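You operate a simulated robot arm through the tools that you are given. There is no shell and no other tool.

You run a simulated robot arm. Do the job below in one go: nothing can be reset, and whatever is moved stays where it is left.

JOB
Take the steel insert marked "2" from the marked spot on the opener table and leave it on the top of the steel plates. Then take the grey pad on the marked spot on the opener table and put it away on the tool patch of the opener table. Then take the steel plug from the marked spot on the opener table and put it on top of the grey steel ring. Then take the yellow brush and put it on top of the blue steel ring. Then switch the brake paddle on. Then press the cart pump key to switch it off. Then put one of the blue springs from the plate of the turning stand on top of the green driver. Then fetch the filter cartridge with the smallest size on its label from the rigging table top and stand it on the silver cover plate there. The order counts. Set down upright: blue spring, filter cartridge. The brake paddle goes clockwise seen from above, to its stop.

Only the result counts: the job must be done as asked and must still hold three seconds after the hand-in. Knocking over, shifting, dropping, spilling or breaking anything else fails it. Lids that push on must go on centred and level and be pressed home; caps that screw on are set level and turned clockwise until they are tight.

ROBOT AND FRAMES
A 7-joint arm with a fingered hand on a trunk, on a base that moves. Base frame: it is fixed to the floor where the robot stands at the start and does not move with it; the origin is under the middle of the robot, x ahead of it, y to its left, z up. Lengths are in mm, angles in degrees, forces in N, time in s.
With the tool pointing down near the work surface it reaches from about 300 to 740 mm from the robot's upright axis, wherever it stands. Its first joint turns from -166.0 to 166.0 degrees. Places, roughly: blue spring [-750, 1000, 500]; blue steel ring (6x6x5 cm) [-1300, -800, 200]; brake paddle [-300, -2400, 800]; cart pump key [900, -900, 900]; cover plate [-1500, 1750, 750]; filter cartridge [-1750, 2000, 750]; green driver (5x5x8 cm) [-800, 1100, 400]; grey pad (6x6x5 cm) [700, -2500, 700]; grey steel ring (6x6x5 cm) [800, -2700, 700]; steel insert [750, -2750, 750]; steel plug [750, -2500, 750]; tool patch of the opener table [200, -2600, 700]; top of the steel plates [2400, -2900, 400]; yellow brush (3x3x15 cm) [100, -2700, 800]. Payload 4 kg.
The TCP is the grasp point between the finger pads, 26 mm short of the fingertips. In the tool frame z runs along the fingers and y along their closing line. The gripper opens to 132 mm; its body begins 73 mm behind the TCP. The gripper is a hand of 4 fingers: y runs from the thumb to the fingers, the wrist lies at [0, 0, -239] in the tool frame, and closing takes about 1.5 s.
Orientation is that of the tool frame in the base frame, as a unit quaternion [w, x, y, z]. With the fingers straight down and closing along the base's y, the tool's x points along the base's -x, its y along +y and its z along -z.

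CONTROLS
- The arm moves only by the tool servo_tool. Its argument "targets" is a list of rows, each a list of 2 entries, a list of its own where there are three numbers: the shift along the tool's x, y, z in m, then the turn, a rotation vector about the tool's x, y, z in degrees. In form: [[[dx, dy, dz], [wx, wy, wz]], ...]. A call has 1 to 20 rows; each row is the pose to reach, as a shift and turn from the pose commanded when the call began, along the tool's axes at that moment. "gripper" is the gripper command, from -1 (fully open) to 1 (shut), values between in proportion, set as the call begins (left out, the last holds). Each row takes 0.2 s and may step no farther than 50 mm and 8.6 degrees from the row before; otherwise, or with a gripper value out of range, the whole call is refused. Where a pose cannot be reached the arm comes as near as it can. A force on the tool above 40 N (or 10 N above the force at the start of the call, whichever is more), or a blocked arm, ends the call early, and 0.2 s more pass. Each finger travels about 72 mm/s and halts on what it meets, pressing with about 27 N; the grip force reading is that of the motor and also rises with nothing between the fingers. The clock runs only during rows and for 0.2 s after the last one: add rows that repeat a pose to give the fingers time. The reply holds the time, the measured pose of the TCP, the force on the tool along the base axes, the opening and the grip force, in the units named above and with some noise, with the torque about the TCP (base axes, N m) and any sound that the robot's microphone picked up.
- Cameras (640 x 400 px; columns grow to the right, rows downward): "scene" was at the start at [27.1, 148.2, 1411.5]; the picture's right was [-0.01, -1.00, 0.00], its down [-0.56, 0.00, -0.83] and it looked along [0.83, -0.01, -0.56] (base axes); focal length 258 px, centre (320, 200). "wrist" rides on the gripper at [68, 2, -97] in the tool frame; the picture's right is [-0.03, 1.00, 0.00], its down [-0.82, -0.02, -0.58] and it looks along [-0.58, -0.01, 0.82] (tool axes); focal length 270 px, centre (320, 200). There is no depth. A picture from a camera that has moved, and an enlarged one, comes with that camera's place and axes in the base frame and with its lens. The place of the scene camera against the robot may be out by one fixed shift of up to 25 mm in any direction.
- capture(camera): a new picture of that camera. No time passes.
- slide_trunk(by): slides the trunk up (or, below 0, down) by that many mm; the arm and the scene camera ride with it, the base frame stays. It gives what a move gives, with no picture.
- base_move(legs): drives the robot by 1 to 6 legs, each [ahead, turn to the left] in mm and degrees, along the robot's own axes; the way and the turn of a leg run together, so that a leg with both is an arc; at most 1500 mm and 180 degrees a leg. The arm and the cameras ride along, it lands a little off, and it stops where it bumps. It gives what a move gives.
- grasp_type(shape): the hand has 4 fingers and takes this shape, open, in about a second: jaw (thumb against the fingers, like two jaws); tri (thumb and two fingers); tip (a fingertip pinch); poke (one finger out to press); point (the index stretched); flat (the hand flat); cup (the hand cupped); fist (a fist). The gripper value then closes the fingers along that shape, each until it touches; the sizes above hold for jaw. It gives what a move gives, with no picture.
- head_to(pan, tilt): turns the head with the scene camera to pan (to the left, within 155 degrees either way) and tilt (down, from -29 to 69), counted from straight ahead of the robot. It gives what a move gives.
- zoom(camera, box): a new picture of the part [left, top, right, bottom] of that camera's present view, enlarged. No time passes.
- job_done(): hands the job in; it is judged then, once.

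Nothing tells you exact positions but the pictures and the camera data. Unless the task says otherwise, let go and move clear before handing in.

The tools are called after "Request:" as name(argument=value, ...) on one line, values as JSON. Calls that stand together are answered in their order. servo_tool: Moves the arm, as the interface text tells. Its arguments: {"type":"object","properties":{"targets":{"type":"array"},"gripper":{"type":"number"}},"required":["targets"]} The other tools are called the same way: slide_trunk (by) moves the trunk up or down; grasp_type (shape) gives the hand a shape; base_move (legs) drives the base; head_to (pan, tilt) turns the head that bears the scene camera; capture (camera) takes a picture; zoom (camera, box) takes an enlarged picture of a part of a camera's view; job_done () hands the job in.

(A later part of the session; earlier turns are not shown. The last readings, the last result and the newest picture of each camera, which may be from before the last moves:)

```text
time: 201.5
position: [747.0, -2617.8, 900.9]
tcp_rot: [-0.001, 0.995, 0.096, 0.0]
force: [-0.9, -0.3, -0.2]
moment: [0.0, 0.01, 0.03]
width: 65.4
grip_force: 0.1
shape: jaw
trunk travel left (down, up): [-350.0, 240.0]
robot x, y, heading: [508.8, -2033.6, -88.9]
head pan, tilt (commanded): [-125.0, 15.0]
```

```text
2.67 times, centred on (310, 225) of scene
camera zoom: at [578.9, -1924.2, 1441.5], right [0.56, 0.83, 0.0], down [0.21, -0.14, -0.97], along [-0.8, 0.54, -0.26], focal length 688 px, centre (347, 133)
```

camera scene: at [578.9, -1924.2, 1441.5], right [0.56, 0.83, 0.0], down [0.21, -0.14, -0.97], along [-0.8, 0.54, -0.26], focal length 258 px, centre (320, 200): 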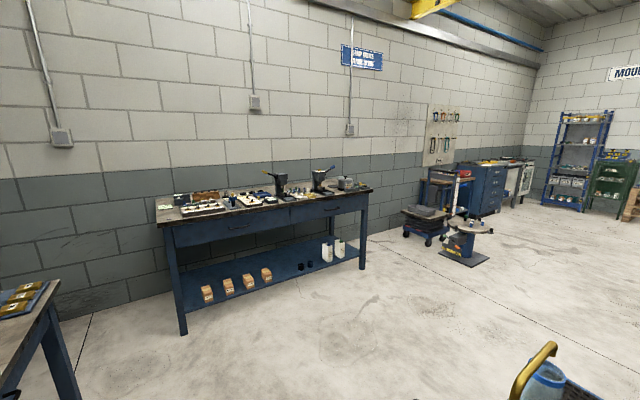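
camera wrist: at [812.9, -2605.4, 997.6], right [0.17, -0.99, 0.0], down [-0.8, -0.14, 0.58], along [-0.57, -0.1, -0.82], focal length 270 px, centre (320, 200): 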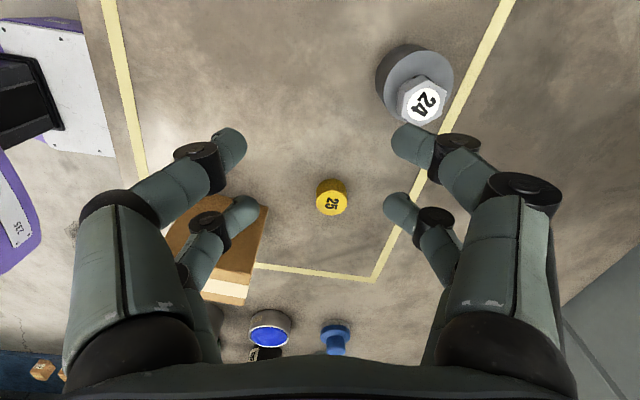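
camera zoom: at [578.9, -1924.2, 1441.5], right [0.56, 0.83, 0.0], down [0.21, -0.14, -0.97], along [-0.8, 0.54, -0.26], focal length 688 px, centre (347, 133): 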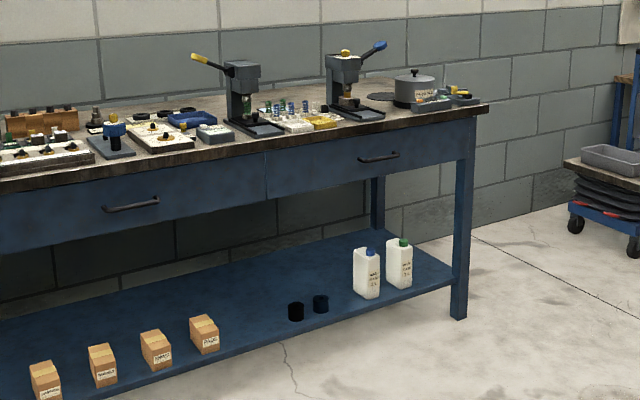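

The blue ring (dark blue, right of the black one) is near the front edge of the west table's shelf, under the tabletop, so I'll grip the brush with the hand tilted forward to reach in later. First I'll carry the hand over in front of the yellow brush, turning back to close along x.

Request:
servo_tool(targets=[[[-0.0402, -0.0132, -0.02], [0, 0, -5.27]], [[-0.0804, -0.0264, -0.04], [0, 0, -10.53]], [[-0.1206, -0.0396, -0.06], [0, 0, -15.8]], [[-0.1608, -0.0528, -0.06], [0, 0, -21.07]], [[-0.201, -0.066, -0.06], [0, 0, -26.33]], [[-0.2412, -0.0792, -0.06], [0, 0, -31.6]], [[-0.2814, -0.0924, -0.06], [0, 0, -36.87]], [[-0.3216, -0.1056, -0.06], [0, 0, -42.13]], [[-0.3618, -0.1188, -0.06], [0, 0, -47.4]], [[-0.402, -0.132, -0.06], [0, 0, -52.67]], [[-0.4422, -0.1452, -0.06], [0, 0, -57.93]], [[-0.4824, -0.1584, -0.06], [0, 0, -63.2]], [[-0.5226, -0.1716, -0.06], [0, 0, -68.47]], [[-0.5628, -0.1848, -0.06], [0, 0, -73.73]], [[-0.603, -0.198, -0.06], [0, 0, -79]], [[-0.603, -0.198, -0.06], [0, 0, -79]]], gripper=-0.3)

Request:
capture(camera="wrist")

Request:
head_to(pan=-20, tilt=40)

Request:
capture(camera="scene")

```text
time: 204.9
position: [115.5, -2539.1, 960.7]
tcp_rot: [0.0, 0.705, 0.709, -0.001]
force: [0.5, 0.6, -0.3]
moment: [0.02, 0.02, -0.08]
width: 85.4
grip_force: 0.0
shape: jaw
trunk travel left (down, up): [-350.0, 240.0]
robot x, y, heading: [506.8, -2032.4, -89.0]
head pan, tilt (commanded): [-125.0, 15.0]
```

```text
taken
camera wrist: at [115.0, -2471.1, 1057.3], right [1.0, -0.02, 0.0], down [-0.02, -0.82, 0.58], along [-0.01, -0.58, -0.82], focal length 270 px, centre (320, 200)
```

wrist: 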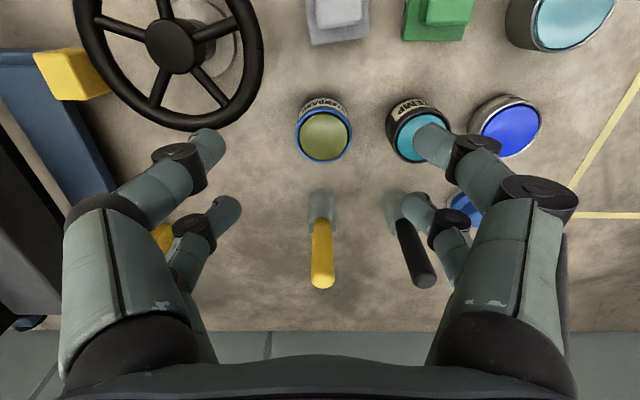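

```text
time: 206.7
position: [115.0, -2540.2, 959.9]
tcp_rot: [-0.001, 0.706, 0.708, 0.001]
force: [0.1, 0.2, 0.1]
moment: [-0.01, 0.02, 0.04]
width: 85.4
grip_force: 0.1
shape: jaw
trunk travel left (down, up): [-350.0, 240.0]
robot x, y, heading: [505.2, -2030.0, -89.0]
head pan, tilt (commanded): [-20.0, 40.0]
```

```text
taken
camera scene: at [628.2, -2056.9, 1402.0], right [-0.94, 0.33, 0.0], down [0.21, 0.61, -0.77], along [-0.25, -0.72, -0.64], focal length 258 px, centre (320, 200)
```

scene: 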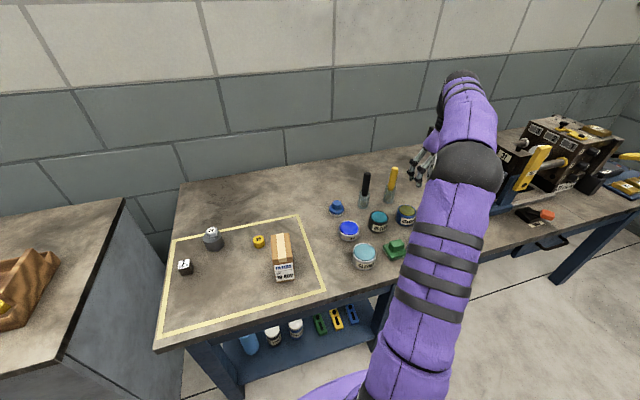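

The yellow brush stands at about (114, -2704), handle from z 778 to 876. I'll tilt the hand so the fingers point forward and 40° down, stopping 120 mm short of the handle.

Request:
servo_tool(targets=[[[-0.01, 0.0, 0.007], [0, -7.2, 0]], [[-0.02, 0.0, 0.014], [0, -14.3, 0]], [[-0.03, -0.0, 0.021], [0, -21.5, 0]], [[-0.041, -0.001, 0.027], [0, -28.6, 0]], [[-0.051, -0.001, 0.034], [0, -35.7, 0]], [[-0.062, -0.001, 0.041], [0, -42.9, 0]], [[-0.072, -0.001, 0.048], [0, -50, 0]], [[-0.072, -0.001, 0.048], [0, -50, 0]], [[-0.072, -0.001, 0.048], [0, -50, 0]]])

Request:
capture(camera="wrist")

Request:
capture(camera="scene")

```text
time: 208.7
position: [115.0, -2611.7, 912.5]
tcp_rot: [0.299, 0.641, 0.641, -0.299]
force: [0.4, -0.1, 0.1]
moment: [0.05, 0.0, 0.0]
width: 85.4
grip_force: 0.1
shape: jaw
trunk travel left (down, up): [-350.0, 240.0]
robot x, y, heading: [506.2, -2037.9, -89.1]
head pan, tilt (commanded): [-20.0, 40.0]
```

```text
taken
camera wrist: at [115.4, -2493.2, 923.1], right [1.0, -0.02, 0.02], down [-0.02, -0.08, 1.0], along [-0.01, -1.0, -0.08], focal length 270 px, centre (320, 200)
```

wrist: 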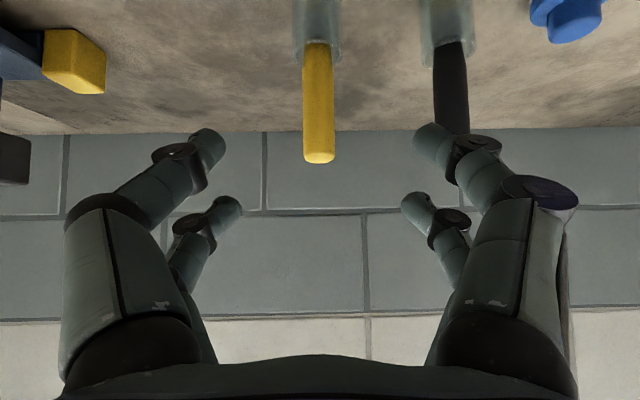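

```text
taken
camera scene: at [628.2, -2056.8, 1402.0], right [-0.94, 0.33, 0.0], down [0.21, 0.61, -0.77], along [-0.25, -0.72, -0.64], focal length 258 px, centre (320, 200)
```

scene: 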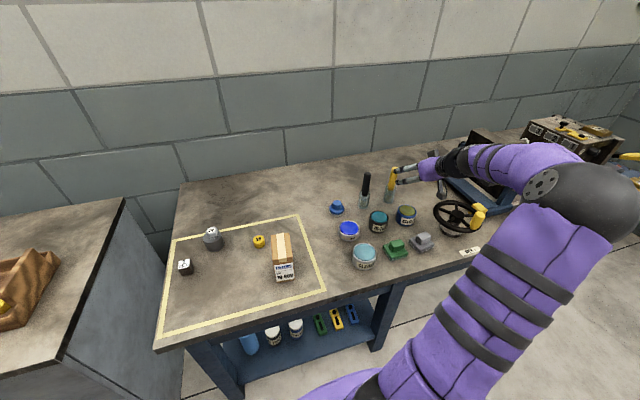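

The handle is centred between the fingers. Moving in along the finger direction.

Request:
servo_tool(targets=[[[0, -0.001, 0.03], [0, 0, 0]], [[0, -0.001, 0.06], [0, 0, 0]], [[0, -0.001, 0.09], [0, 0, 0]], [[0, -0.001, 0.09], [0, 0, 0]]])

Request:
capture(camera="wrist")

Request:
zoom(camera="scene", box=[330, 130, 490, 260])

```text
time: 209.7
position: [113.2, -2680.9, 855.8]
tcp_rot: [0.298, 0.641, 0.641, -0.298]
force: [-0.5, -0.1, -0.6]
moment: [-0.03, 0.0, 0.01]
width: 85.2
grip_force: 0.1
shape: jaw
trunk travel left (down, up): [-350.0, 240.0]
robot x, y, heading: [504.2, -2034.2, -89.1]
head pan, tilt (commanded): [-20.0, 40.0]
```

```text
taken
camera wrist: at [114.8, -2562.7, 866.0], right [1.0, -0.02, 0.02], down [-0.02, -0.08, 1.0], along [-0.01, -1.0, -0.08], focal length 270 px, centre (320, 200)
```

wrist: 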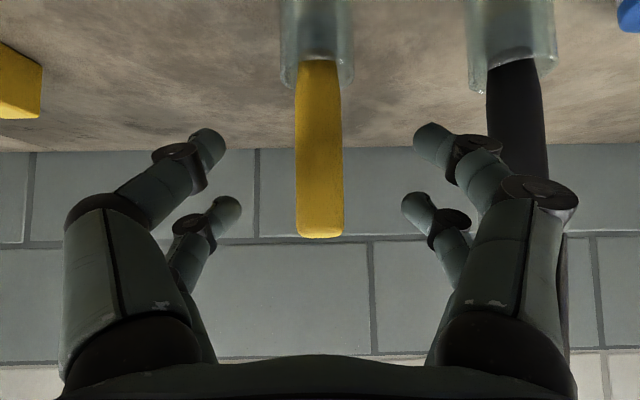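

```text
3.08 times, centred on (410, 195) of scene
camera zoom: at [628.1, -2057.0, 1402.0], right [-0.94, 0.33, 0.0], down [0.21, 0.61, -0.77], along [-0.25, -0.72, -0.64], focal length 793 px, centre (43, 215)
```

zoom: 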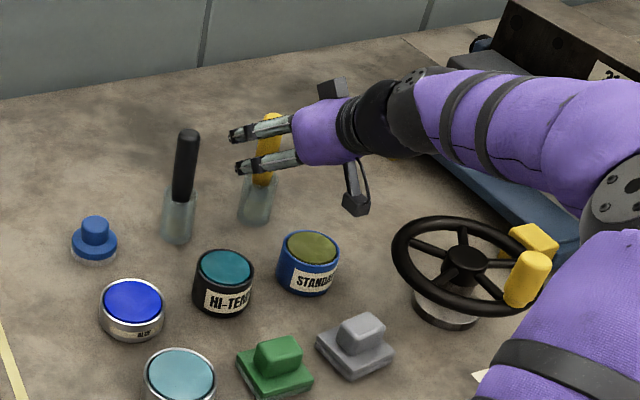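

Advance the last 31 mm and close on the handle.

Request:
servo_tool(targets=[[[0, 0.0, 0.016], [0, 0, 0]], [[0, 0.0, 0.031], [0, 0, 0]], [[0, 0.0, 0.031], [0, 0, 0]]])

Request:
servo_tool(targets=[[[0, 0, 0], [0, 0, 0]], [[0, 0, 0], [0, 0, 0]], [[0, 0, 0], [0, 0, 0]], [[0, 0, 0], [0, 0, 0]], [[0, 0, 0], [0, 0, 0]], [[0, 0, 0], [0, 0, 0]], [[0, 0, 0], [0, 0, 0]], [[0, 0, 0], [0, 0, 0]]], gripper=1)

Request:
capture(camera="wrist")

Request:
zoom(camera="scene", box=[330, 130, 490, 260])

```text
time: 210.5
position: [114.5, -2705.6, 836.3]
tcp_rot: [0.3, 0.64, 0.642, -0.297]
force: [-0.7, -0.1, 0.0]
moment: [-0.02, 0.03, 0.07]
width: 85.7
grip_force: 0.1
shape: jaw
trunk travel left (down, up): [-350.0, 240.0]
robot x, y, heading: [505.6, -2035.5, -89.2]
head pan, tilt (commanded): [-20.0, 40.0]
```

```text
time: 212.3
position: [113.6, -2704.9, 836.6]
tcp_rot: [0.299, 0.64, 0.642, -0.298]
force: [0.0, -0.7, 0.2]
moment: [-0.03, -0.01, -0.04]
width: 8.6
grip_force: 27.2
shape: jaw
trunk travel left (down, up): [-350.0, 240.0]
robot x, y, heading: [505.0, -2034.2, -89.1]
head pan, tilt (commanded): [-20.0, 40.0]
```

```text
taken
camera wrist: at [114.9, -2586.2, 845.8], right [1.0, -0.02, 0.02], down [-0.02, -0.08, 1.0], along [-0.01, -1.0, -0.08], focal length 270 px, centre (320, 200)
```

wrist: 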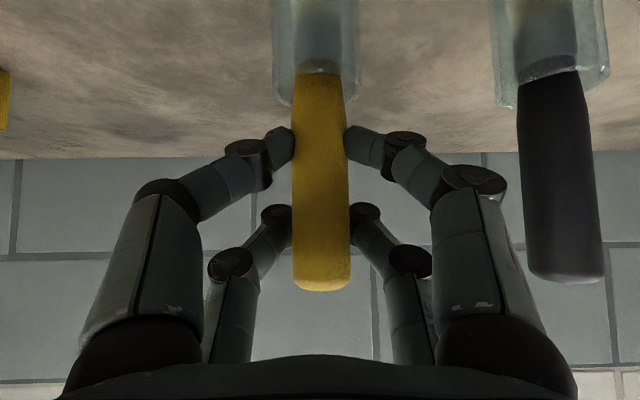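

```text
3.08 times, centred on (410, 195) of scene
camera zoom: at [628.2, -2056.9, 1402.0], right [-0.94, 0.33, 0.0], down [0.21, 0.61, -0.77], along [-0.25, -0.72, -0.64], focal length 793 px, centre (43, 215)
```

zoom: 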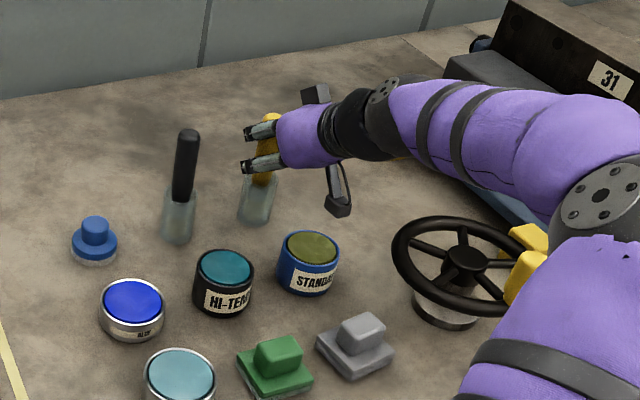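

Both finger pairs hold the handle. Lifting straight up.

Request:
servo_tool(targets=[[[-0.0153, 0, -0.0129], [0, 0, 0]], [[-0.046, 0, -0.0386], [0, 0, 0]], [[-0.0766, 0, -0.0643], [0, 0, 0]], [[-0.0996, 0, -0.0836], [0, 0, 0]], [[-0.0996, 0, -0.0836], [0, 0, 0]]])

Request:
capture(camera="wrist")

Request:
zoom(camera="scene", box=[330, 100, 490, 230])

```text
time: 213.5
position: [113.9, -2703.6, 965.1]
tcp_rot: [0.298, 0.641, 0.641, -0.299]
force: [0.5, 0.4, -0.8]
moment: [-0.02, -0.01, 0.01]
width: 8.3
grip_force: 26.3
shape: jaw
trunk travel left (down, up): [-350.0, 240.0]
robot x, y, heading: [505.1, -2038.1, -89.4]
head pan, tilt (commanded): [-20.0, 40.0]
```

```text
taken
camera wrist: at [114.6, -2584.8, 975.3], right [1.0, -0.01, 0.02], down [-0.02, -0.08, 1.0], along [-0.01, -1.0, -0.08], focal length 270 px, centre (320, 200)
```

wrist: 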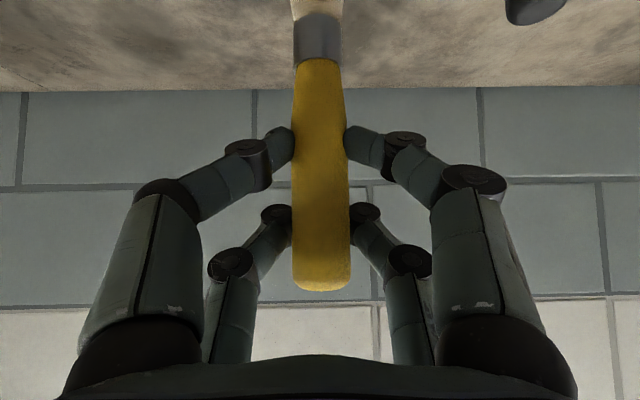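

```text
3.08 times, centred on (410, 165) of scene
camera zoom: at [628.3, -2056.8, 1401.9], right [-0.94, 0.33, 0.0], down [0.21, 0.61, -0.77], along [-0.25, -0.72, -0.64], focal length 793 px, centre (43, 308)
```

zoom: 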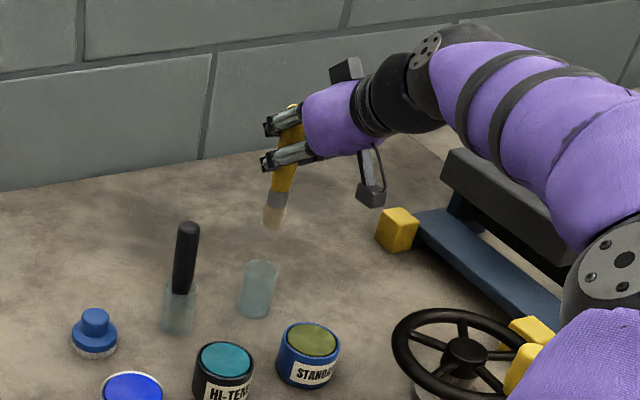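

The brush came out of its glass jar cleanly and the jar stays put. I'll look closely at the brush's lower end to decide how to set it on the ring.

Request:
zoom(camera="scene", box=[385, 115, 435, 165])

Request:
zoom(camera="wrist", box=[240, 0, 400, 100])

```text
8.00 times, centred on (410, 140) of scene
camera zoom: at [628.3, -2056.8, 1401.9], right [-0.94, 0.33, 0.0], down [0.21, 0.61, -0.77], along [-0.25, -0.72, -0.64], focal length 2063 px, centre (-400, 680)
```

zoom: 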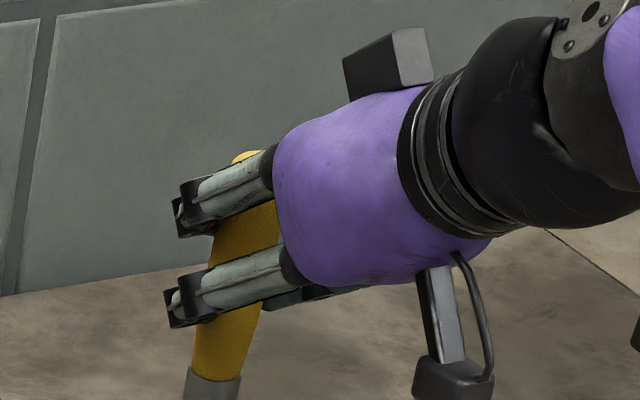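

```text
4.00 times, centred on (320, 50) of wrist
camera zoom: at [114.6, -2584.8, 975.3], right [1.0, -0.01, 0.02], down [-0.02, -0.08, 1.0], along [-0.01, -1.0, -0.08], focal length 1081 px, centre (320, 800)
```

zoom: 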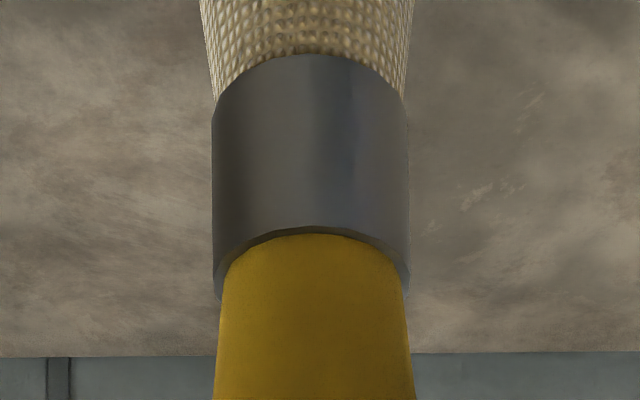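

The bristles flare wider than the ring's hole, so the brush can stand upright on it. I'll bring it to a carry pose in front of the robot.

Request:
servo_tool(targets=[[[-0.0306, 0, -0.0257], [0, 0, 0]], [[-0.0196, 0.0355, -0.0389], [0, 0, 0]], [[-0.0085, 0.0711, -0.052], [0, 0, 0]], [[0.0025, 0.1066, -0.0652], [0, 0, 0]], [[0.0136, 0.1422, -0.0784], [0, 0, 0]], [[0.0246, 0.1777, -0.0915], [0, 0, 0]], [[0.0357, 0.2133, -0.1047], [0, 0, 0]], [[0.0467, 0.2488, -0.1178], [0, 0, 0]], [[0.0578, 0.2844, -0.131], [0, 0, 0]], [[0.0688, 0.3199, -0.1442], [0, 0, 0]], [[0.0799, 0.3555, -0.1573], [0, 0, 0]], [[0.0909, 0.391, -0.1705], [0, 0, 0]], [[0.0909, 0.391, -0.1705], [0, 0, 0]]])

Request:
capture(camera="wrist")

Request:
base_move(legs=[[-100, 0], [0, -91]])

```text
time: 216.3
position: [505.6, -2514.2, 1005.4]
tcp_rot: [0.299, 0.64, 0.641, -0.299]
force: [-0.1, 0.5, -1.1]
moment: [0.01, 0.0, -0.02]
width: 8.2
grip_force: 27.0
shape: jaw
trunk travel left (down, up): [-350.0, 240.0]
robot x, y, heading: [504.9, -2037.9, -88.9]
head pan, tilt (commanded): [-20.0, 40.0]
```

```text
taken
camera wrist: at [505.9, -2395.4, 1014.7], right [1.0, -0.02, 0.02], down [-0.02, -0.08, 1.0], along [-0.01, -1.0, -0.08], focal length 270 px, centre (320, 200)
```

wrist: 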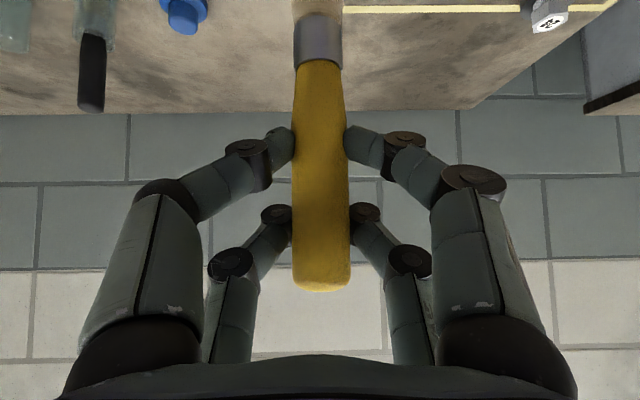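

```text
time: 221.7
position: [24.4, -1922.9, 1003.2]
tcp_rot: [-0.004, 0.906, -0.009, -0.423]
force: [0.3, 0.7, 0.0]
moment: [0.02, 0.02, 0.0]
width: 8.4
grip_force: 27.0
shape: jaw
trunk travel left (down, up): [-350.0, 240.0]
robot x, y, heading: [507.1, -1933.4, 179.5]
head pan, tilt (commanded): [-20.0, 40.0]
```

Now heading west; driving around toward the west table in stages.

Request:
base_move(legs=[[700, 0], [0, -69], [700, 0]])

Request:
head_to(pan=40, tilt=30)

Request:
capture(camera="scene")

```text
time: 232.4
position: [-599.2, -822.2, 1004.8]
tcp_rot: [-0.244, 0.74, -0.523, -0.346]
force: [0.3, -1.1, -0.6]
moment: [-0.02, -0.03, -0.02]
width: 8.3
grip_force: 26.8
shape: jaw
trunk travel left (down, up): [-350.0, 240.0]
robot x, y, heading: [-442.6, -1273.4, 110.4]
head pan, tilt (commanded): [-20.0, 40.0]
```

```text
time: 233.7
position: [-600.4, -821.8, 1004.7]
tcp_rot: [-0.244, 0.74, -0.523, -0.345]
force: [0.9, 0.1, -0.1]
moment: [0.0, 0.03, 0.01]
width: 8.1
grip_force: 26.7
shape: jaw
trunk travel left (down, up): [-350.0, 240.0]
robot x, y, heading: [-441.5, -1276.3, 110.6]
head pan, tilt (commanded): [40.0, 30.0]
```

```text
taken
camera scene: at [-645.3, -1342.9, 1417.3], right [0.5, 0.87, 0.0], down [0.43, -0.25, -0.87], along [-0.75, 0.43, -0.5], focal length 258 px, centre (320, 200)
```

scene: 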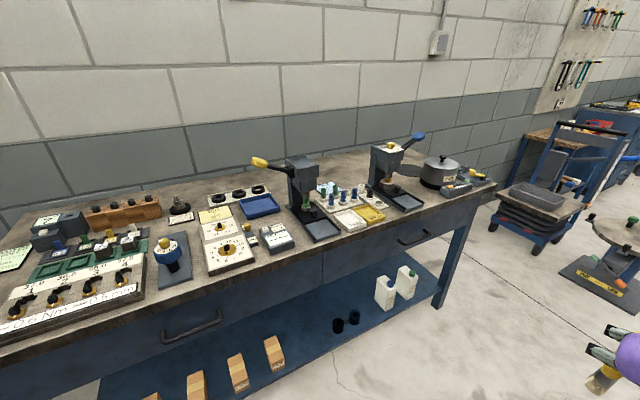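

I see the rings on the shelf, and presses on the tabletop. Zooming to confirm the blue one.

Request:
zoom(camera="scene", box=[300, 250, 440, 370])

```text
3.33 times, centred on (370, 310) of scene
camera zoom: at [-645.3, -1342.9, 1417.3], right [0.5, 0.87, 0.0], down [0.43, -0.25, -0.87], along [-0.75, 0.43, -0.5], focal length 860 px, centre (153, -167)
```

zoom: 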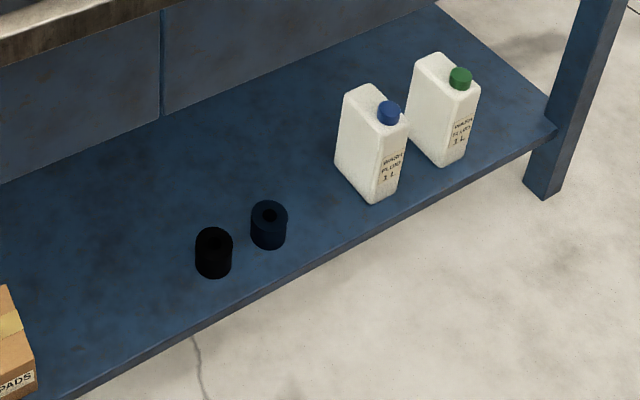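

The blue ring is at about (-1319, -748) on the shelf, 80 mm behind its front edge. I'll drive in front of it and face west.

Request:
base_move(legs=[[0, 3], [565, 0], [0, 66.5]])

Request:
head_to(pan=-5, tilt=50)

Request:
capture(camera="scene")

Request:
capture(camera="wrist")

```text
time: 240.6
position: [-1147.3, -736.4, 1005.5]
tcp_rot: [-0.006, 0.906, -0.013, -0.423]
force: [0.3, -0.2, -0.1]
moment: [0.01, 0.03, -0.01]
width: 8.4
grip_force: 27.4
shape: jaw
trunk travel left (down, up): [-350.0, 240.0]
robot x, y, heading: [-667.2, -748.1, 179.6]
head pan, tilt (commanded): [40.0, 30.0]
```

```text
time: 241.7
position: [-1147.1, -736.7, 1005.2]
tcp_rot: [-0.005, 0.906, -0.012, -0.423]
force: [0.3, 0.1, -0.6]
moment: [0.01, -0.02, 0.02]
width: 8.4
grip_force: 27.1
shape: jaw
trunk travel left (down, up): [-350.0, 240.0]
robot x, y, heading: [-669.9, -750.1, 179.3]
head pan, tilt (commanded): [-5.0, 50.0]
```

```text
taken
camera scene: at [-688.0, -900.5, 1387.8], right [0.09, 1.0, 0.0], down [0.76, -0.07, -0.64], along [-0.64, 0.06, -0.77], focal length 258 px, centre (320, 200)
```

scene: 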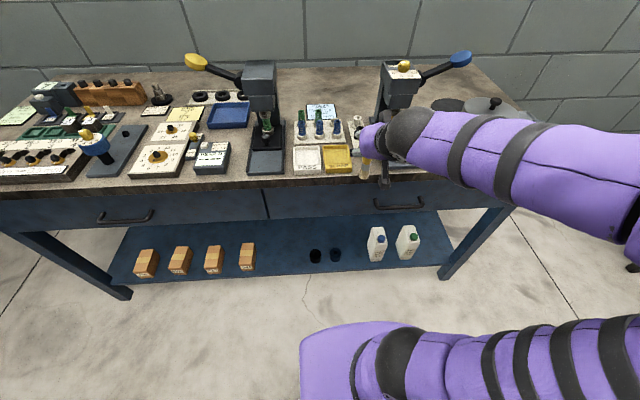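

```text
taken
camera wrist: at [-1030.5, -740.8, 1014.7], right [-0.04, -1.0, 0.02], down [-0.08, 0.02, 1.0], along [-1.0, 0.04, -0.08], focal length 270 px, centre (320, 200)
```

wrist: 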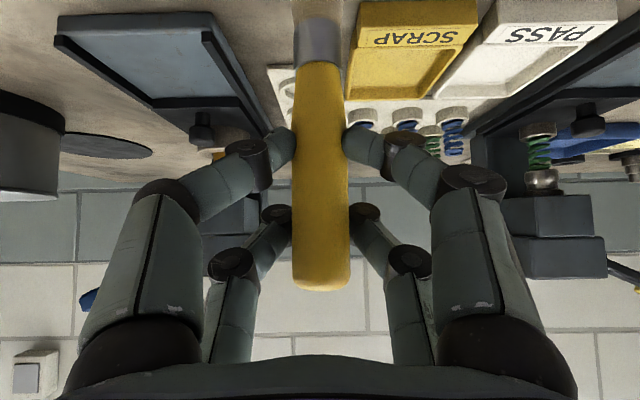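

I'm facing the table. I'll back up a little so the hand clears the table edge, lower the trunk fully, then bring the hand down.

Request:
base_move(legs=[[-100, 0]])

Request:
slide_trunk(by=-350)

Request:
servo_tool(targets=[[[0.0306, 0, 0.0257], [0, 0, 0]], [[0.0613, 0, 0.0514], [0, 0, 0]], [[0.0919, 0, 0.0772], [0, 0, 0]], [[0.1226, 0, 0.1029], [0, 0, 0]], [[0.1532, 0, 0.1286], [0, 0, 0]], [[0.1532, 0, 0.1286], [0, 0, 0]]])

Request:
capture(camera="wrist")

Request:
capture(camera="scene")

```text
time: 242.8
position: [-1047.4, -737.7, 1005.7]
tcp_rot: [-0.006, 0.906, -0.013, -0.422]
force: [-0.8, 0.0, -0.9]
moment: [0.01, -0.01, -0.01]
width: 8.2
grip_force: 27.0
shape: jaw
trunk travel left (down, up): [-350.0, 240.0]
robot x, y, heading: [-567.4, -749.1, 179.7]
head pan, tilt (commanded): [-5.0, 50.0]
```

```text
time: 246.2
position: [-1047.5, -737.8, 655.2]
tcp_rot: [-0.006, 0.907, -0.012, -0.422]
force: [0.0, 1.1, -0.4]
moment: [-0.01, -0.01, 0.02]
width: 8.2
grip_force: 26.9
shape: jaw
trunk travel left (down, up): [0.0, 590.0]
robot x, y, heading: [-569.0, -752.3, 179.6]
head pan, tilt (commanded): [-5.0, 50.0]
```

```text
time: 247.7
position: [-1077.3, -734.1, 461.3]
tcp_rot: [-0.006, 0.907, -0.012, -0.421]
force: [-0.1, -0.1, -1.1]
moment: [-0.01, 0.0, 0.02]
width: 8.0
grip_force: 27.3
shape: jaw
out of reach, approached as far as the arm can: row 4, 5, 6
trunk travel left (down, up): [0.0, 590.0]
robot x, y, heading: [-565.6, -751.8, 179.6]
head pan, tilt (commanded): [-5.0, 50.0]
```

```text
taken
camera wrist: at [-960.3, -739.1, 471.7], right [-0.04, -1.0, 0.02], down [-0.08, 0.02, 1.0], along [-1.0, 0.04, -0.08], focal length 270 px, centre (320, 200)
```

wrist: 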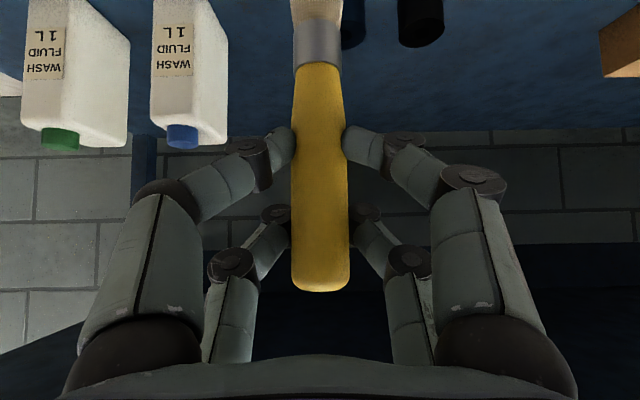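

```text
taken
camera scene: at [-586.7, -901.2, 1037.8], right [0.1, 1.0, 0.0], down [0.76, -0.07, -0.64], along [-0.64, 0.06, -0.77], focal length 258 px, centre (320, 200)
```

scene: 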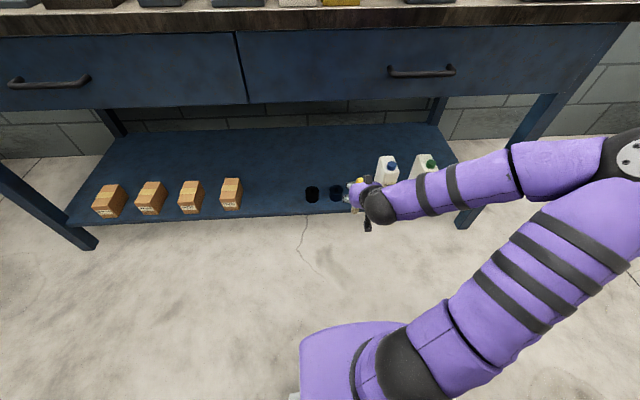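

The arm's inner reach limit bound here, but further forward is fine. I'll zoom the wrist view on the rings before extending.

Request:
zoom(camera="wrist", box=[280, 0, 480, 80])

Request:
zoom(camera="scene", box=[280, 150, 420, 250])

```text
3.20 times, centred on (380, 40) of wrist
camera zoom: at [-960.3, -739.1, 471.7], right [-0.04, -1.0, 0.02], down [-0.08, 0.02, 1.0], along [-1.0, 0.04, -0.08], focal length 865 px, centre (128, 712)
```

zoom: 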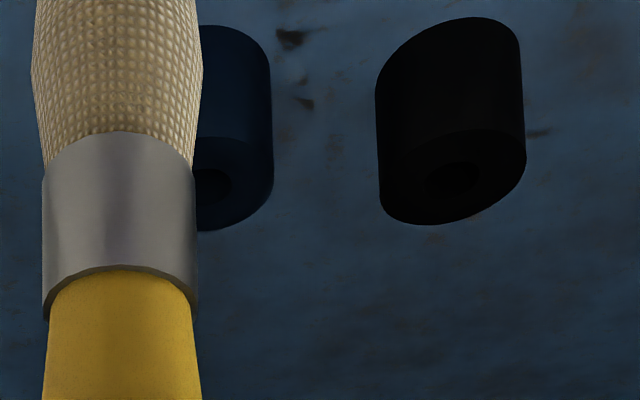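

```text
4.00 times, centred on (350, 200) of scene
camera zoom: at [-586.7, -901.2, 1037.8], right [0.1, 1.0, 0.0], down [0.76, -0.07, -0.64], along [-0.64, 0.06, -0.77], focal length 1032 px, centre (200, 200)
```

zoom: 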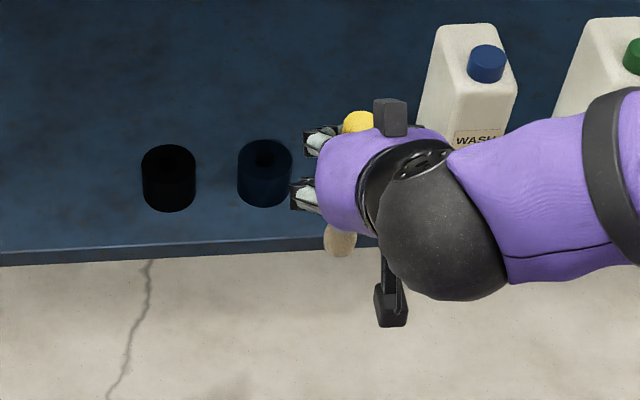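

The rings' height and distance need a better fix. I'll shift the hand sideways and a bit lower so the brush doesn't hide the blue ring, and triangulate.

Request:
servo_tool(targets=[[[-0.015, 0.02, 0.012], [0, 0, 0]], [[-0.03, 0.04, 0.03], [0, 0, 0]], [[-0.02, 0.06, 0.055], [0, 0, 0]], [[0.0, 0.06, 0.08], [0, 0, 0]], [[0.007, 0.06, 0.084], [0, 0, 0]], [[0.007, 0.06, 0.084], [0, 0, 0]]])

Request:
capture(camera="wrist")

Request:
zoom(camera="wrist", box=[200, 0, 440, 100])

```text
time: 249.1
position: [-1138.3, -794.2, 402.5]
tcp_rot: [-0.006, 0.906, -0.012, -0.422]
force: [-0.4, 0.2, -0.3]
moment: [0.0, 0.01, 0.0]
width: 8.2
grip_force: 27.4
shape: jaw
trunk travel left (down, up): [0.0, 590.0]
robot x, y, heading: [-567.9, -749.6, 179.1]
head pan, tilt (commanded): [-5.0, 50.0]
```

```text
taken
camera wrist: at [-1021.1, -797.9, 412.5], right [-0.04, -1.0, 0.02], down [-0.08, 0.02, 1.0], along [-1.0, 0.04, -0.08], focal length 270 px, centre (320, 200)
```

wrist: 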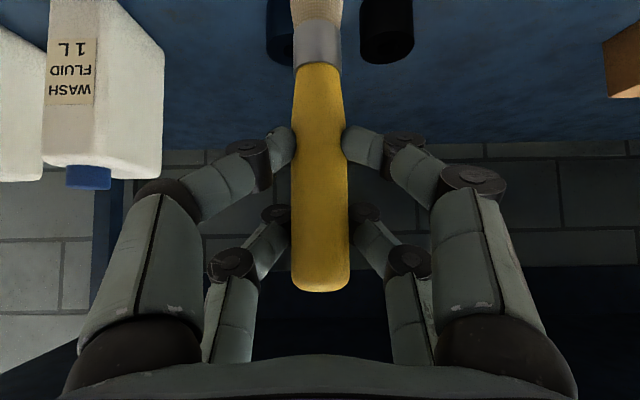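

```text
2.67 times, centred on (320, 50) of wrist
camera zoom: at [-1021.1, -797.9, 412.5], right [-0.04, -1.0, 0.02], down [-0.08, 0.02, 1.0], along [-1.0, 0.04, -0.08], focal length 721 px, centre (320, 600)
```

zoom: 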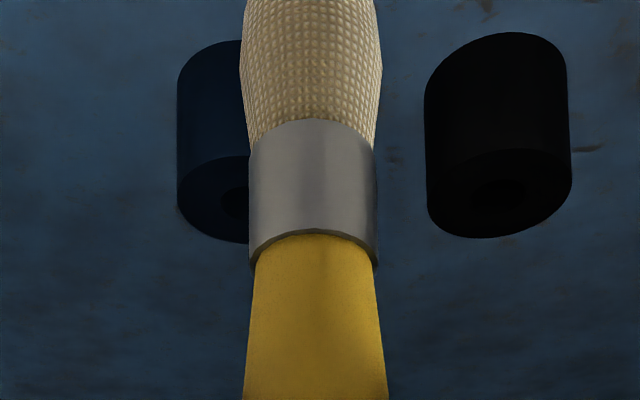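

Triangulated: blue ring centre about (-1304, -761), top z ≈ 219. I'll bring the brush over it, still about 45 mm above.

Request:
servo_tool(targets=[[[-0.0174, -0.0057, 0.029], [0, 0, 0]], [[-0.0348, -0.0114, 0.058], [0, 0, 0]], [[-0.0522, -0.0172, 0.0869], [0, 0, 0]], [[-0.0696, -0.0229, 0.1159], [0, 0, 0]], [[-0.087, -0.0286, 0.1449], [0, 0, 0]], [[-0.087, -0.0286, 0.1449], [0, 0, 0]]])

Request:
capture(camera="wrist")

Request:
zoom(camera="scene", box=[280, 130, 420, 230])

```text
time: 250.4
position: [-1304.2, -760.8, 375.2]
tcp_rot: [-0.005, 0.906, -0.012, -0.423]
force: [-0.3, -0.5, -0.2]
moment: [-0.01, 0.0, -0.05]
width: 8.0
grip_force: 26.8
shape: jaw
trunk travel left (down, up): [0.0, 590.0]
robot x, y, heading: [-568.5, -756.1, 179.3]
head pan, tilt (commanded): [-5.0, 50.0]
```

```text
taken
camera wrist: at [-1187.2, -765.3, 385.5], right [-0.04, -1.0, 0.02], down [-0.08, 0.02, 1.0], along [-1.0, 0.04, -0.08], focal length 270 px, centre (320, 200)
```

wrist: 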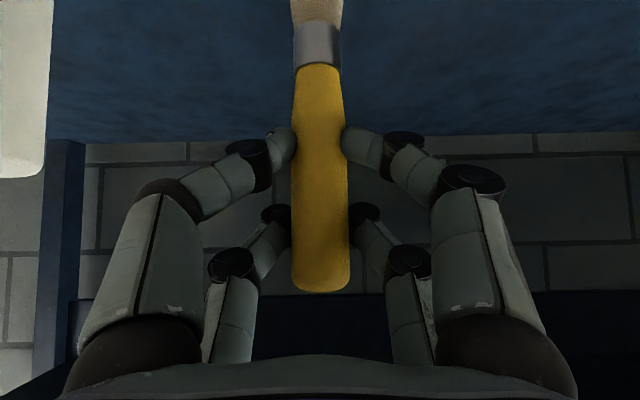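

```text
4.00 times, centred on (350, 180) of scene
camera zoom: at [-586.8, -901.2, 1037.8], right [0.1, 1.0, 0.0], down [0.76, -0.07, -0.64], along [-0.64, 0.06, -0.77], focal length 1032 px, centre (200, 280)
```

zoom: 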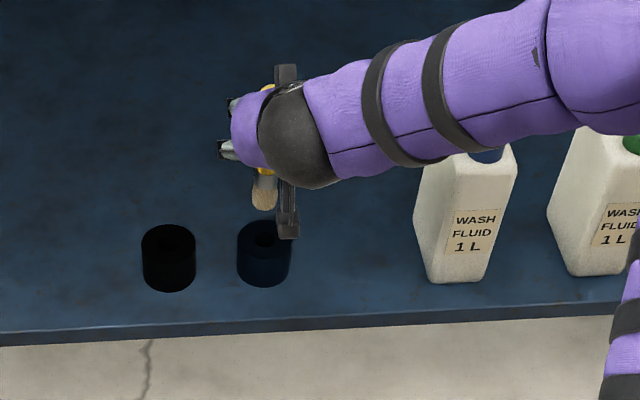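

The brush is above the blue ring in the scene view. Zooming closer to check alignment.

Request:
zoom(camera="scene", box=[325, 150, 385, 210])

```text
6.67 times, centred on (355, 180) of scene
camera zoom: at [-586.8, -901.2, 1037.8], right [0.1, 1.0, 0.0], down [0.76, -0.07, -0.64], along [-0.64, 0.06, -0.77], focal length 1719 px, centre (87, 333)
```

zoom: 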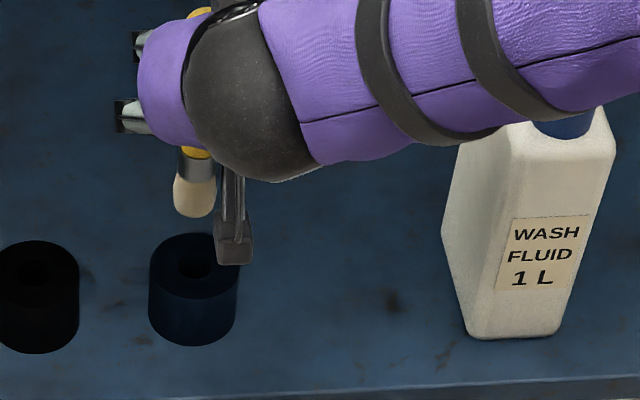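

Alignment looks good. Lowering most of the way.

Request:
servo_tool(targets=[[[0.0115, 0, 0.0097], [0, 0, 0]], [[0.0229, 0, 0.0194], [0, 0, 0]], [[0.0275, 0, 0.0232], [0, 0, 0]], [[0.0275, 0, 0.0232], [0, 0, 0]]])

Request:
zoom(camera="scene", box=[330, 165, 380, 205])

```text
time: 251.4
position: [-1305.3, -760.7, 341.0]
tcp_rot: [-0.006, 0.906, -0.013, -0.424]
force: [0.0, 0.1, 3.7]
moment: [-0.01, -0.02, -0.04]
width: 8.1
grip_force: 27.0
shape: jaw
trunk travel left (down, up): [0.0, 590.0]
robot x, y, heading: [-568.0, -752.0, 179.7]
head pan, tilt (commanded): [-5.0, 50.0]
```

```text
10.00 times, centred on (355, 185) of scene
camera zoom: at [-586.5, -901.2, 1037.9], right [0.1, 1.0, 0.0], down [0.76, -0.07, -0.64], along [-0.64, 0.06, -0.77], focal length 2579 px, centre (-30, 350)
```

zoom: 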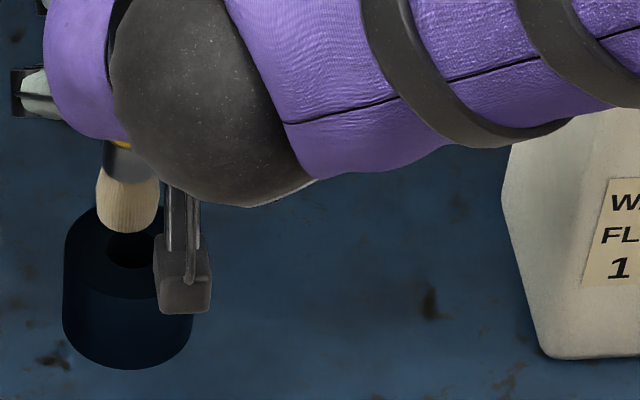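

The brush touched the ring at TCP z ≈ 341 (ring top ≈ 232), but about 12–14 mm behind its centre. I'll lift slightly and shift toward the robot.

Request:
servo_tool(targets=[[[-0.0061, 0, -0.0052], [0, 0, 0]], [[-0.0016, -0.0004, -0.0106], [0, 0, 0]], [[0.0029, -0.0004, -0.0159], [0, 0, 0]], [[0.0029, -0.0004, -0.0159], [0, 0, 0]]])

Request:
zoom(camera="scene", box=[330, 165, 380, 205])

```text
time: 252.4
position: [-1290.6, -761.3, 348.5]
tcp_rot: [-0.005, 0.906, -0.012, -0.423]
force: [-0.7, -0.7, -1.2]
moment: [0.04, 0.02, 0.01]
width: 8.2
grip_force: 26.9
shape: jaw
trunk travel left (down, up): [0.0, 590.0]
robot x, y, heading: [-565.2, -748.5, 179.6]
head pan, tilt (commanded): [-5.0, 50.0]
```

```text
10.00 times, centred on (355, 185) of scene
camera zoom: at [-586.8, -901.2, 1037.8], right [0.1, 1.0, 0.0], down [0.76, -0.07, -0.64], along [-0.64, 0.06, -0.77], focal length 2579 px, centre (-30, 350)
```

zoom: 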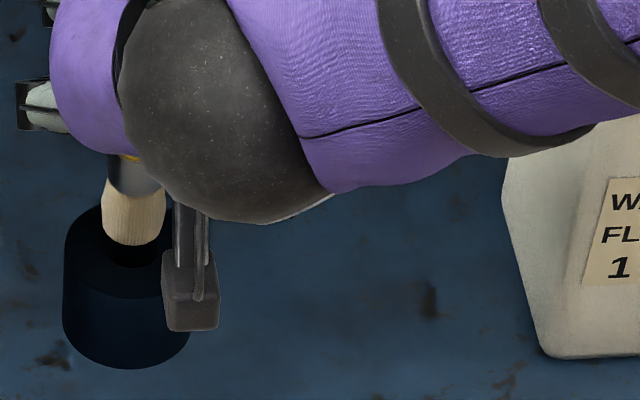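

Close; a small fix of 3 mm toward me and 2.5 mm sideways, then lower to contact.

Request:
servo_tool(targets=[[[0.002, 0.0024, -0.0023], [0, 0, 0]], [[0.0051, 0.0024, 0.0003], [0, 0, 0]], [[0.0051, 0.0024, 0.0003], [0, 0, 0]]])

Request:
servo_tool(targets=[[[0.0015, 0, 0.0013], [0, 0, 0]], [[0.0015, 0, 0.0013], [0, 0, 0]]])

Request:
servo_tool(targets=[[[0.0015, 0, 0.0013], [0, 0, 0]], [[0.0015, 0, 0.0013], [0, 0, 0]]])

Request:
zoom(camera="scene", box=[330, 165, 380, 205])

```text
time: 253.2
position: [-1288.3, -764.0, 345.4]
tcp_rot: [-0.006, 0.906, -0.012, -0.423]
force: [1.0, 0.7, -0.7]
moment: [-0.01, -0.02, -0.02]
width: 8.2
grip_force: 26.9
shape: jaw
trunk travel left (down, up): [0.0, 590.0]
robot x, y, heading: [-566.8, -753.4, 179.4]
head pan, tilt (commanded): [-5.0, 50.0]
```

```text
time: 253.8
position: [-1287.5, -763.5, 342.1]
tcp_rot: [-0.006, 0.906, -0.012, -0.422]
force: [-0.1, 0.2, -0.4]
moment: [-0.01, -0.01, 0.0]
width: 8.1
grip_force: 27.1
shape: jaw
trunk travel left (down, up): [0.0, 590.0]
robot x, y, heading: [-569.2, -749.1, 179.5]
head pan, tilt (commanded): [-5.0, 50.0]
```

```text
time: 254.4
position: [-1288.2, -764.6, 341.9]
tcp_rot: [-0.006, 0.906, -0.012, -0.423]
force: [-0.1, 0.6, 3.8]
moment: [0.02, 0.01, 0.0]
width: 8.1
grip_force: 27.4
shape: jaw
trunk travel left (down, up): [0.0, 590.0]
robot x, y, heading: [-564.8, -748.7, 179.6]
head pan, tilt (commanded): [-5.0, 50.0]
```

```text
10.00 times, centred on (355, 185) of scene
camera zoom: at [-586.5, -901.2, 1037.9], right [0.1, 1.0, 0.0], down [0.76, -0.07, -0.64], along [-0.64, 0.06, -0.77], focal length 2579 px, centre (-30, 350)
```

zoom: 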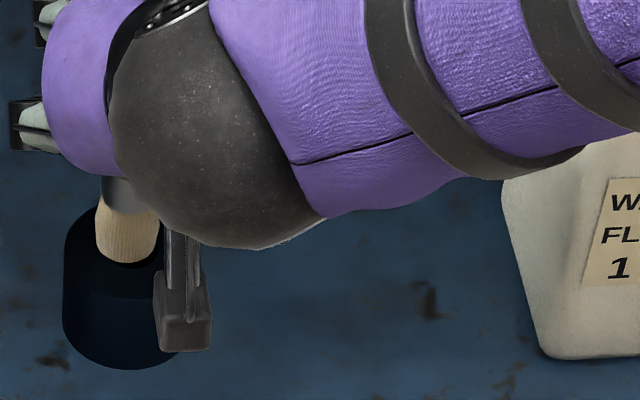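

Light contact with the brush centred on the ring. I'll open just slightly first to see whether it stands.

Request:
servo_tool(targets=[[[0, 0, 0], [0, 0, 0]], [[0, 0, 0], [0, 0, 0]], [[0, 0, 0], [0, 0, 0]], [[0, 0, 0], [0, 0, 0]]], gripper=0.7)

Request:
capture(camera="wrist")

Request:
zoom(camera="scene", box=[330, 165, 380, 205])

```text
time: 255.4
position: [-1288.6, -763.2, 339.9]
tcp_rot: [-0.005, 0.907, -0.011, -0.422]
force: [0.6, 0.3, 0.3]
moment: [0.02, -0.02, 0.0]
width: 20.0
grip_force: 0.0
shape: jaw
trunk travel left (down, up): [0.0, 590.0]
robot x, y, heading: [-567.2, -755.5, 179.2]
head pan, tilt (commanded): [-5.0, 50.0]
```

```text
taken
camera wrist: at [-1170.6, -767.9, 350.0], right [-0.04, -1.0, 0.02], down [-0.08, 0.02, 1.0], along [-1.0, 0.04, -0.08], focal length 270 px, centre (320, 200)
```

wrist: 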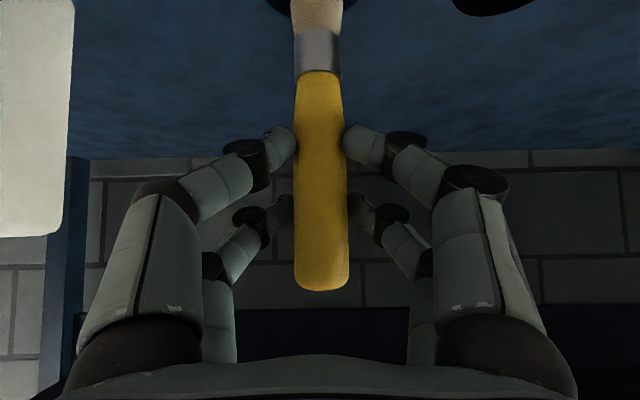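

```text
10.00 times, centred on (355, 185) of scene
camera zoom: at [-586.8, -901.2, 1037.8], right [0.1, 1.0, 0.0], down [0.76, -0.07, -0.64], along [-0.64, 0.06, -0.77], focal length 2579 px, centre (-30, 350)
```

zoom: 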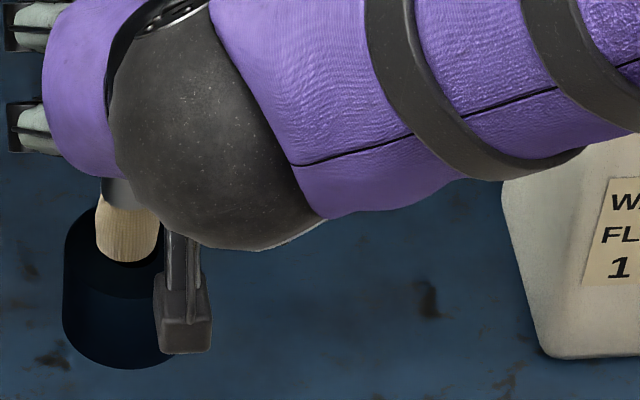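

It stands. Opening further and checking again before withdrawing.

Request:
servo_tool(targets=[[[0, 0, 0], [0, 0, 0]], [[0, 0, 0], [0, 0, 0]], [[0, 0, 0], [0, 0, 0]], [[0, 0, 0], [0, 0, 0]], [[0, 0, 0], [0, 0, 0]], [[0, 0, 0], [0, 0, 0]]], gripper=-0.1)

Request:
capture(camera="wrist")

```text
time: 256.9
position: [-1288.1, -763.7, 340.0]
tcp_rot: [-0.006, 0.906, -0.012, -0.423]
force: [0.8, -0.1, 0.1]
moment: [0.01, 0.02, 0.0]
width: 71.8
grip_force: 0.0
shape: jaw
trunk travel left (down, up): [0.0, 590.0]
robot x, y, heading: [-566.3, -752.6, 179.5]
head pan, tilt (commanded): [-5.0, 50.0]
```

```text
taken
camera wrist: at [-1170.6, -767.9, 350.1], right [-0.04, -1.0, 0.02], down [-0.08, 0.02, 1.0], along [-1.0, 0.04, -0.08], focal length 270 px, centre (320, 200)
```

wrist: 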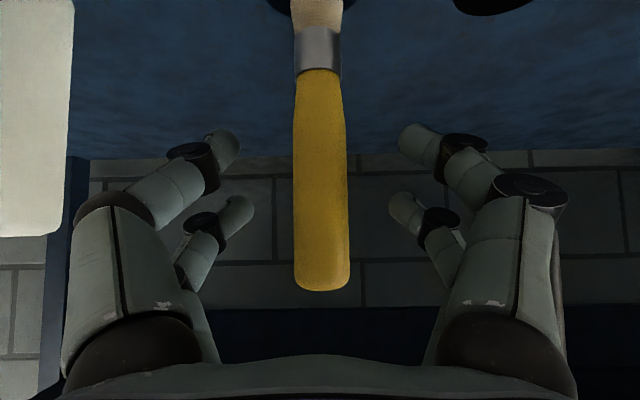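

The brush stands by itself. Withdrawing along the finger axis.

Request:
servo_tool(targets=[[[0, 0, -0.015], [0, 0, 0]], [[0, 0, -0.035], [0, 0, 0]], [[0, 0, -0.065], [0, 0, 0]], [[0, 0, -0.1], [0, 0, 0]], [[0, 0, -0.14], [0, 0, 0]], [[0, 0, -0.18], [0, 0, 0]], [[0, 0, -0.2], [0, 0, 0]], [[0, 0, -0.2], [0, 0, 0]]])

Request:
capture(camera="wrist")

Request:
capture(camera="scene")

```text
time: 258.6
position: [-1135.0, -768.1, 468.6]
tcp_rot: [-0.005, 0.906, -0.012, -0.422]
force: [0.0, 1.1, -0.3]
moment: [0.0, 0.0, 0.01]
width: 72.1
grip_force: 0.2
shape: jaw
trunk travel left (down, up): [0.0, 590.0]
robot x, y, heading: [-561.6, -751.6, 179.2]
head pan, tilt (commanded): [-5.0, 50.0]
```

```text
taken
camera wrist: at [-1017.8, -772.5, 478.8], right [-0.04, -1.0, 0.02], down [-0.08, 0.02, 1.0], along [-1.0, 0.04, -0.08], focal length 270 px, centre (320, 200)
```

wrist: 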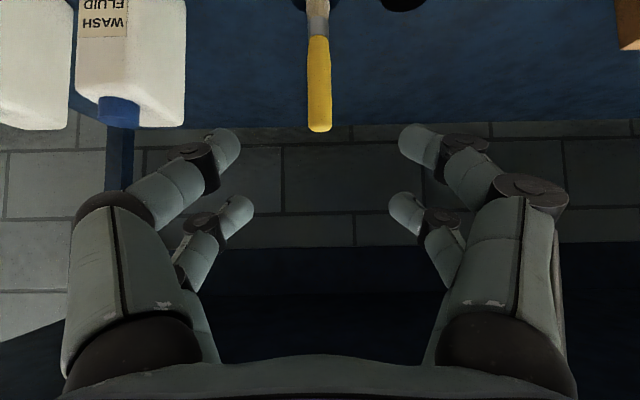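

```text
taken
camera scene: at [-586.8, -901.2, 1037.8], right [0.1, 1.0, 0.0], down [0.76, -0.07, -0.64], along [-0.64, 0.06, -0.77], focal length 258 px, centre (320, 200)
```

scene: 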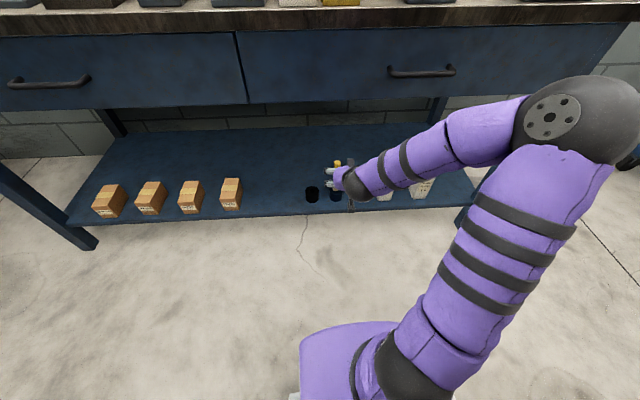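

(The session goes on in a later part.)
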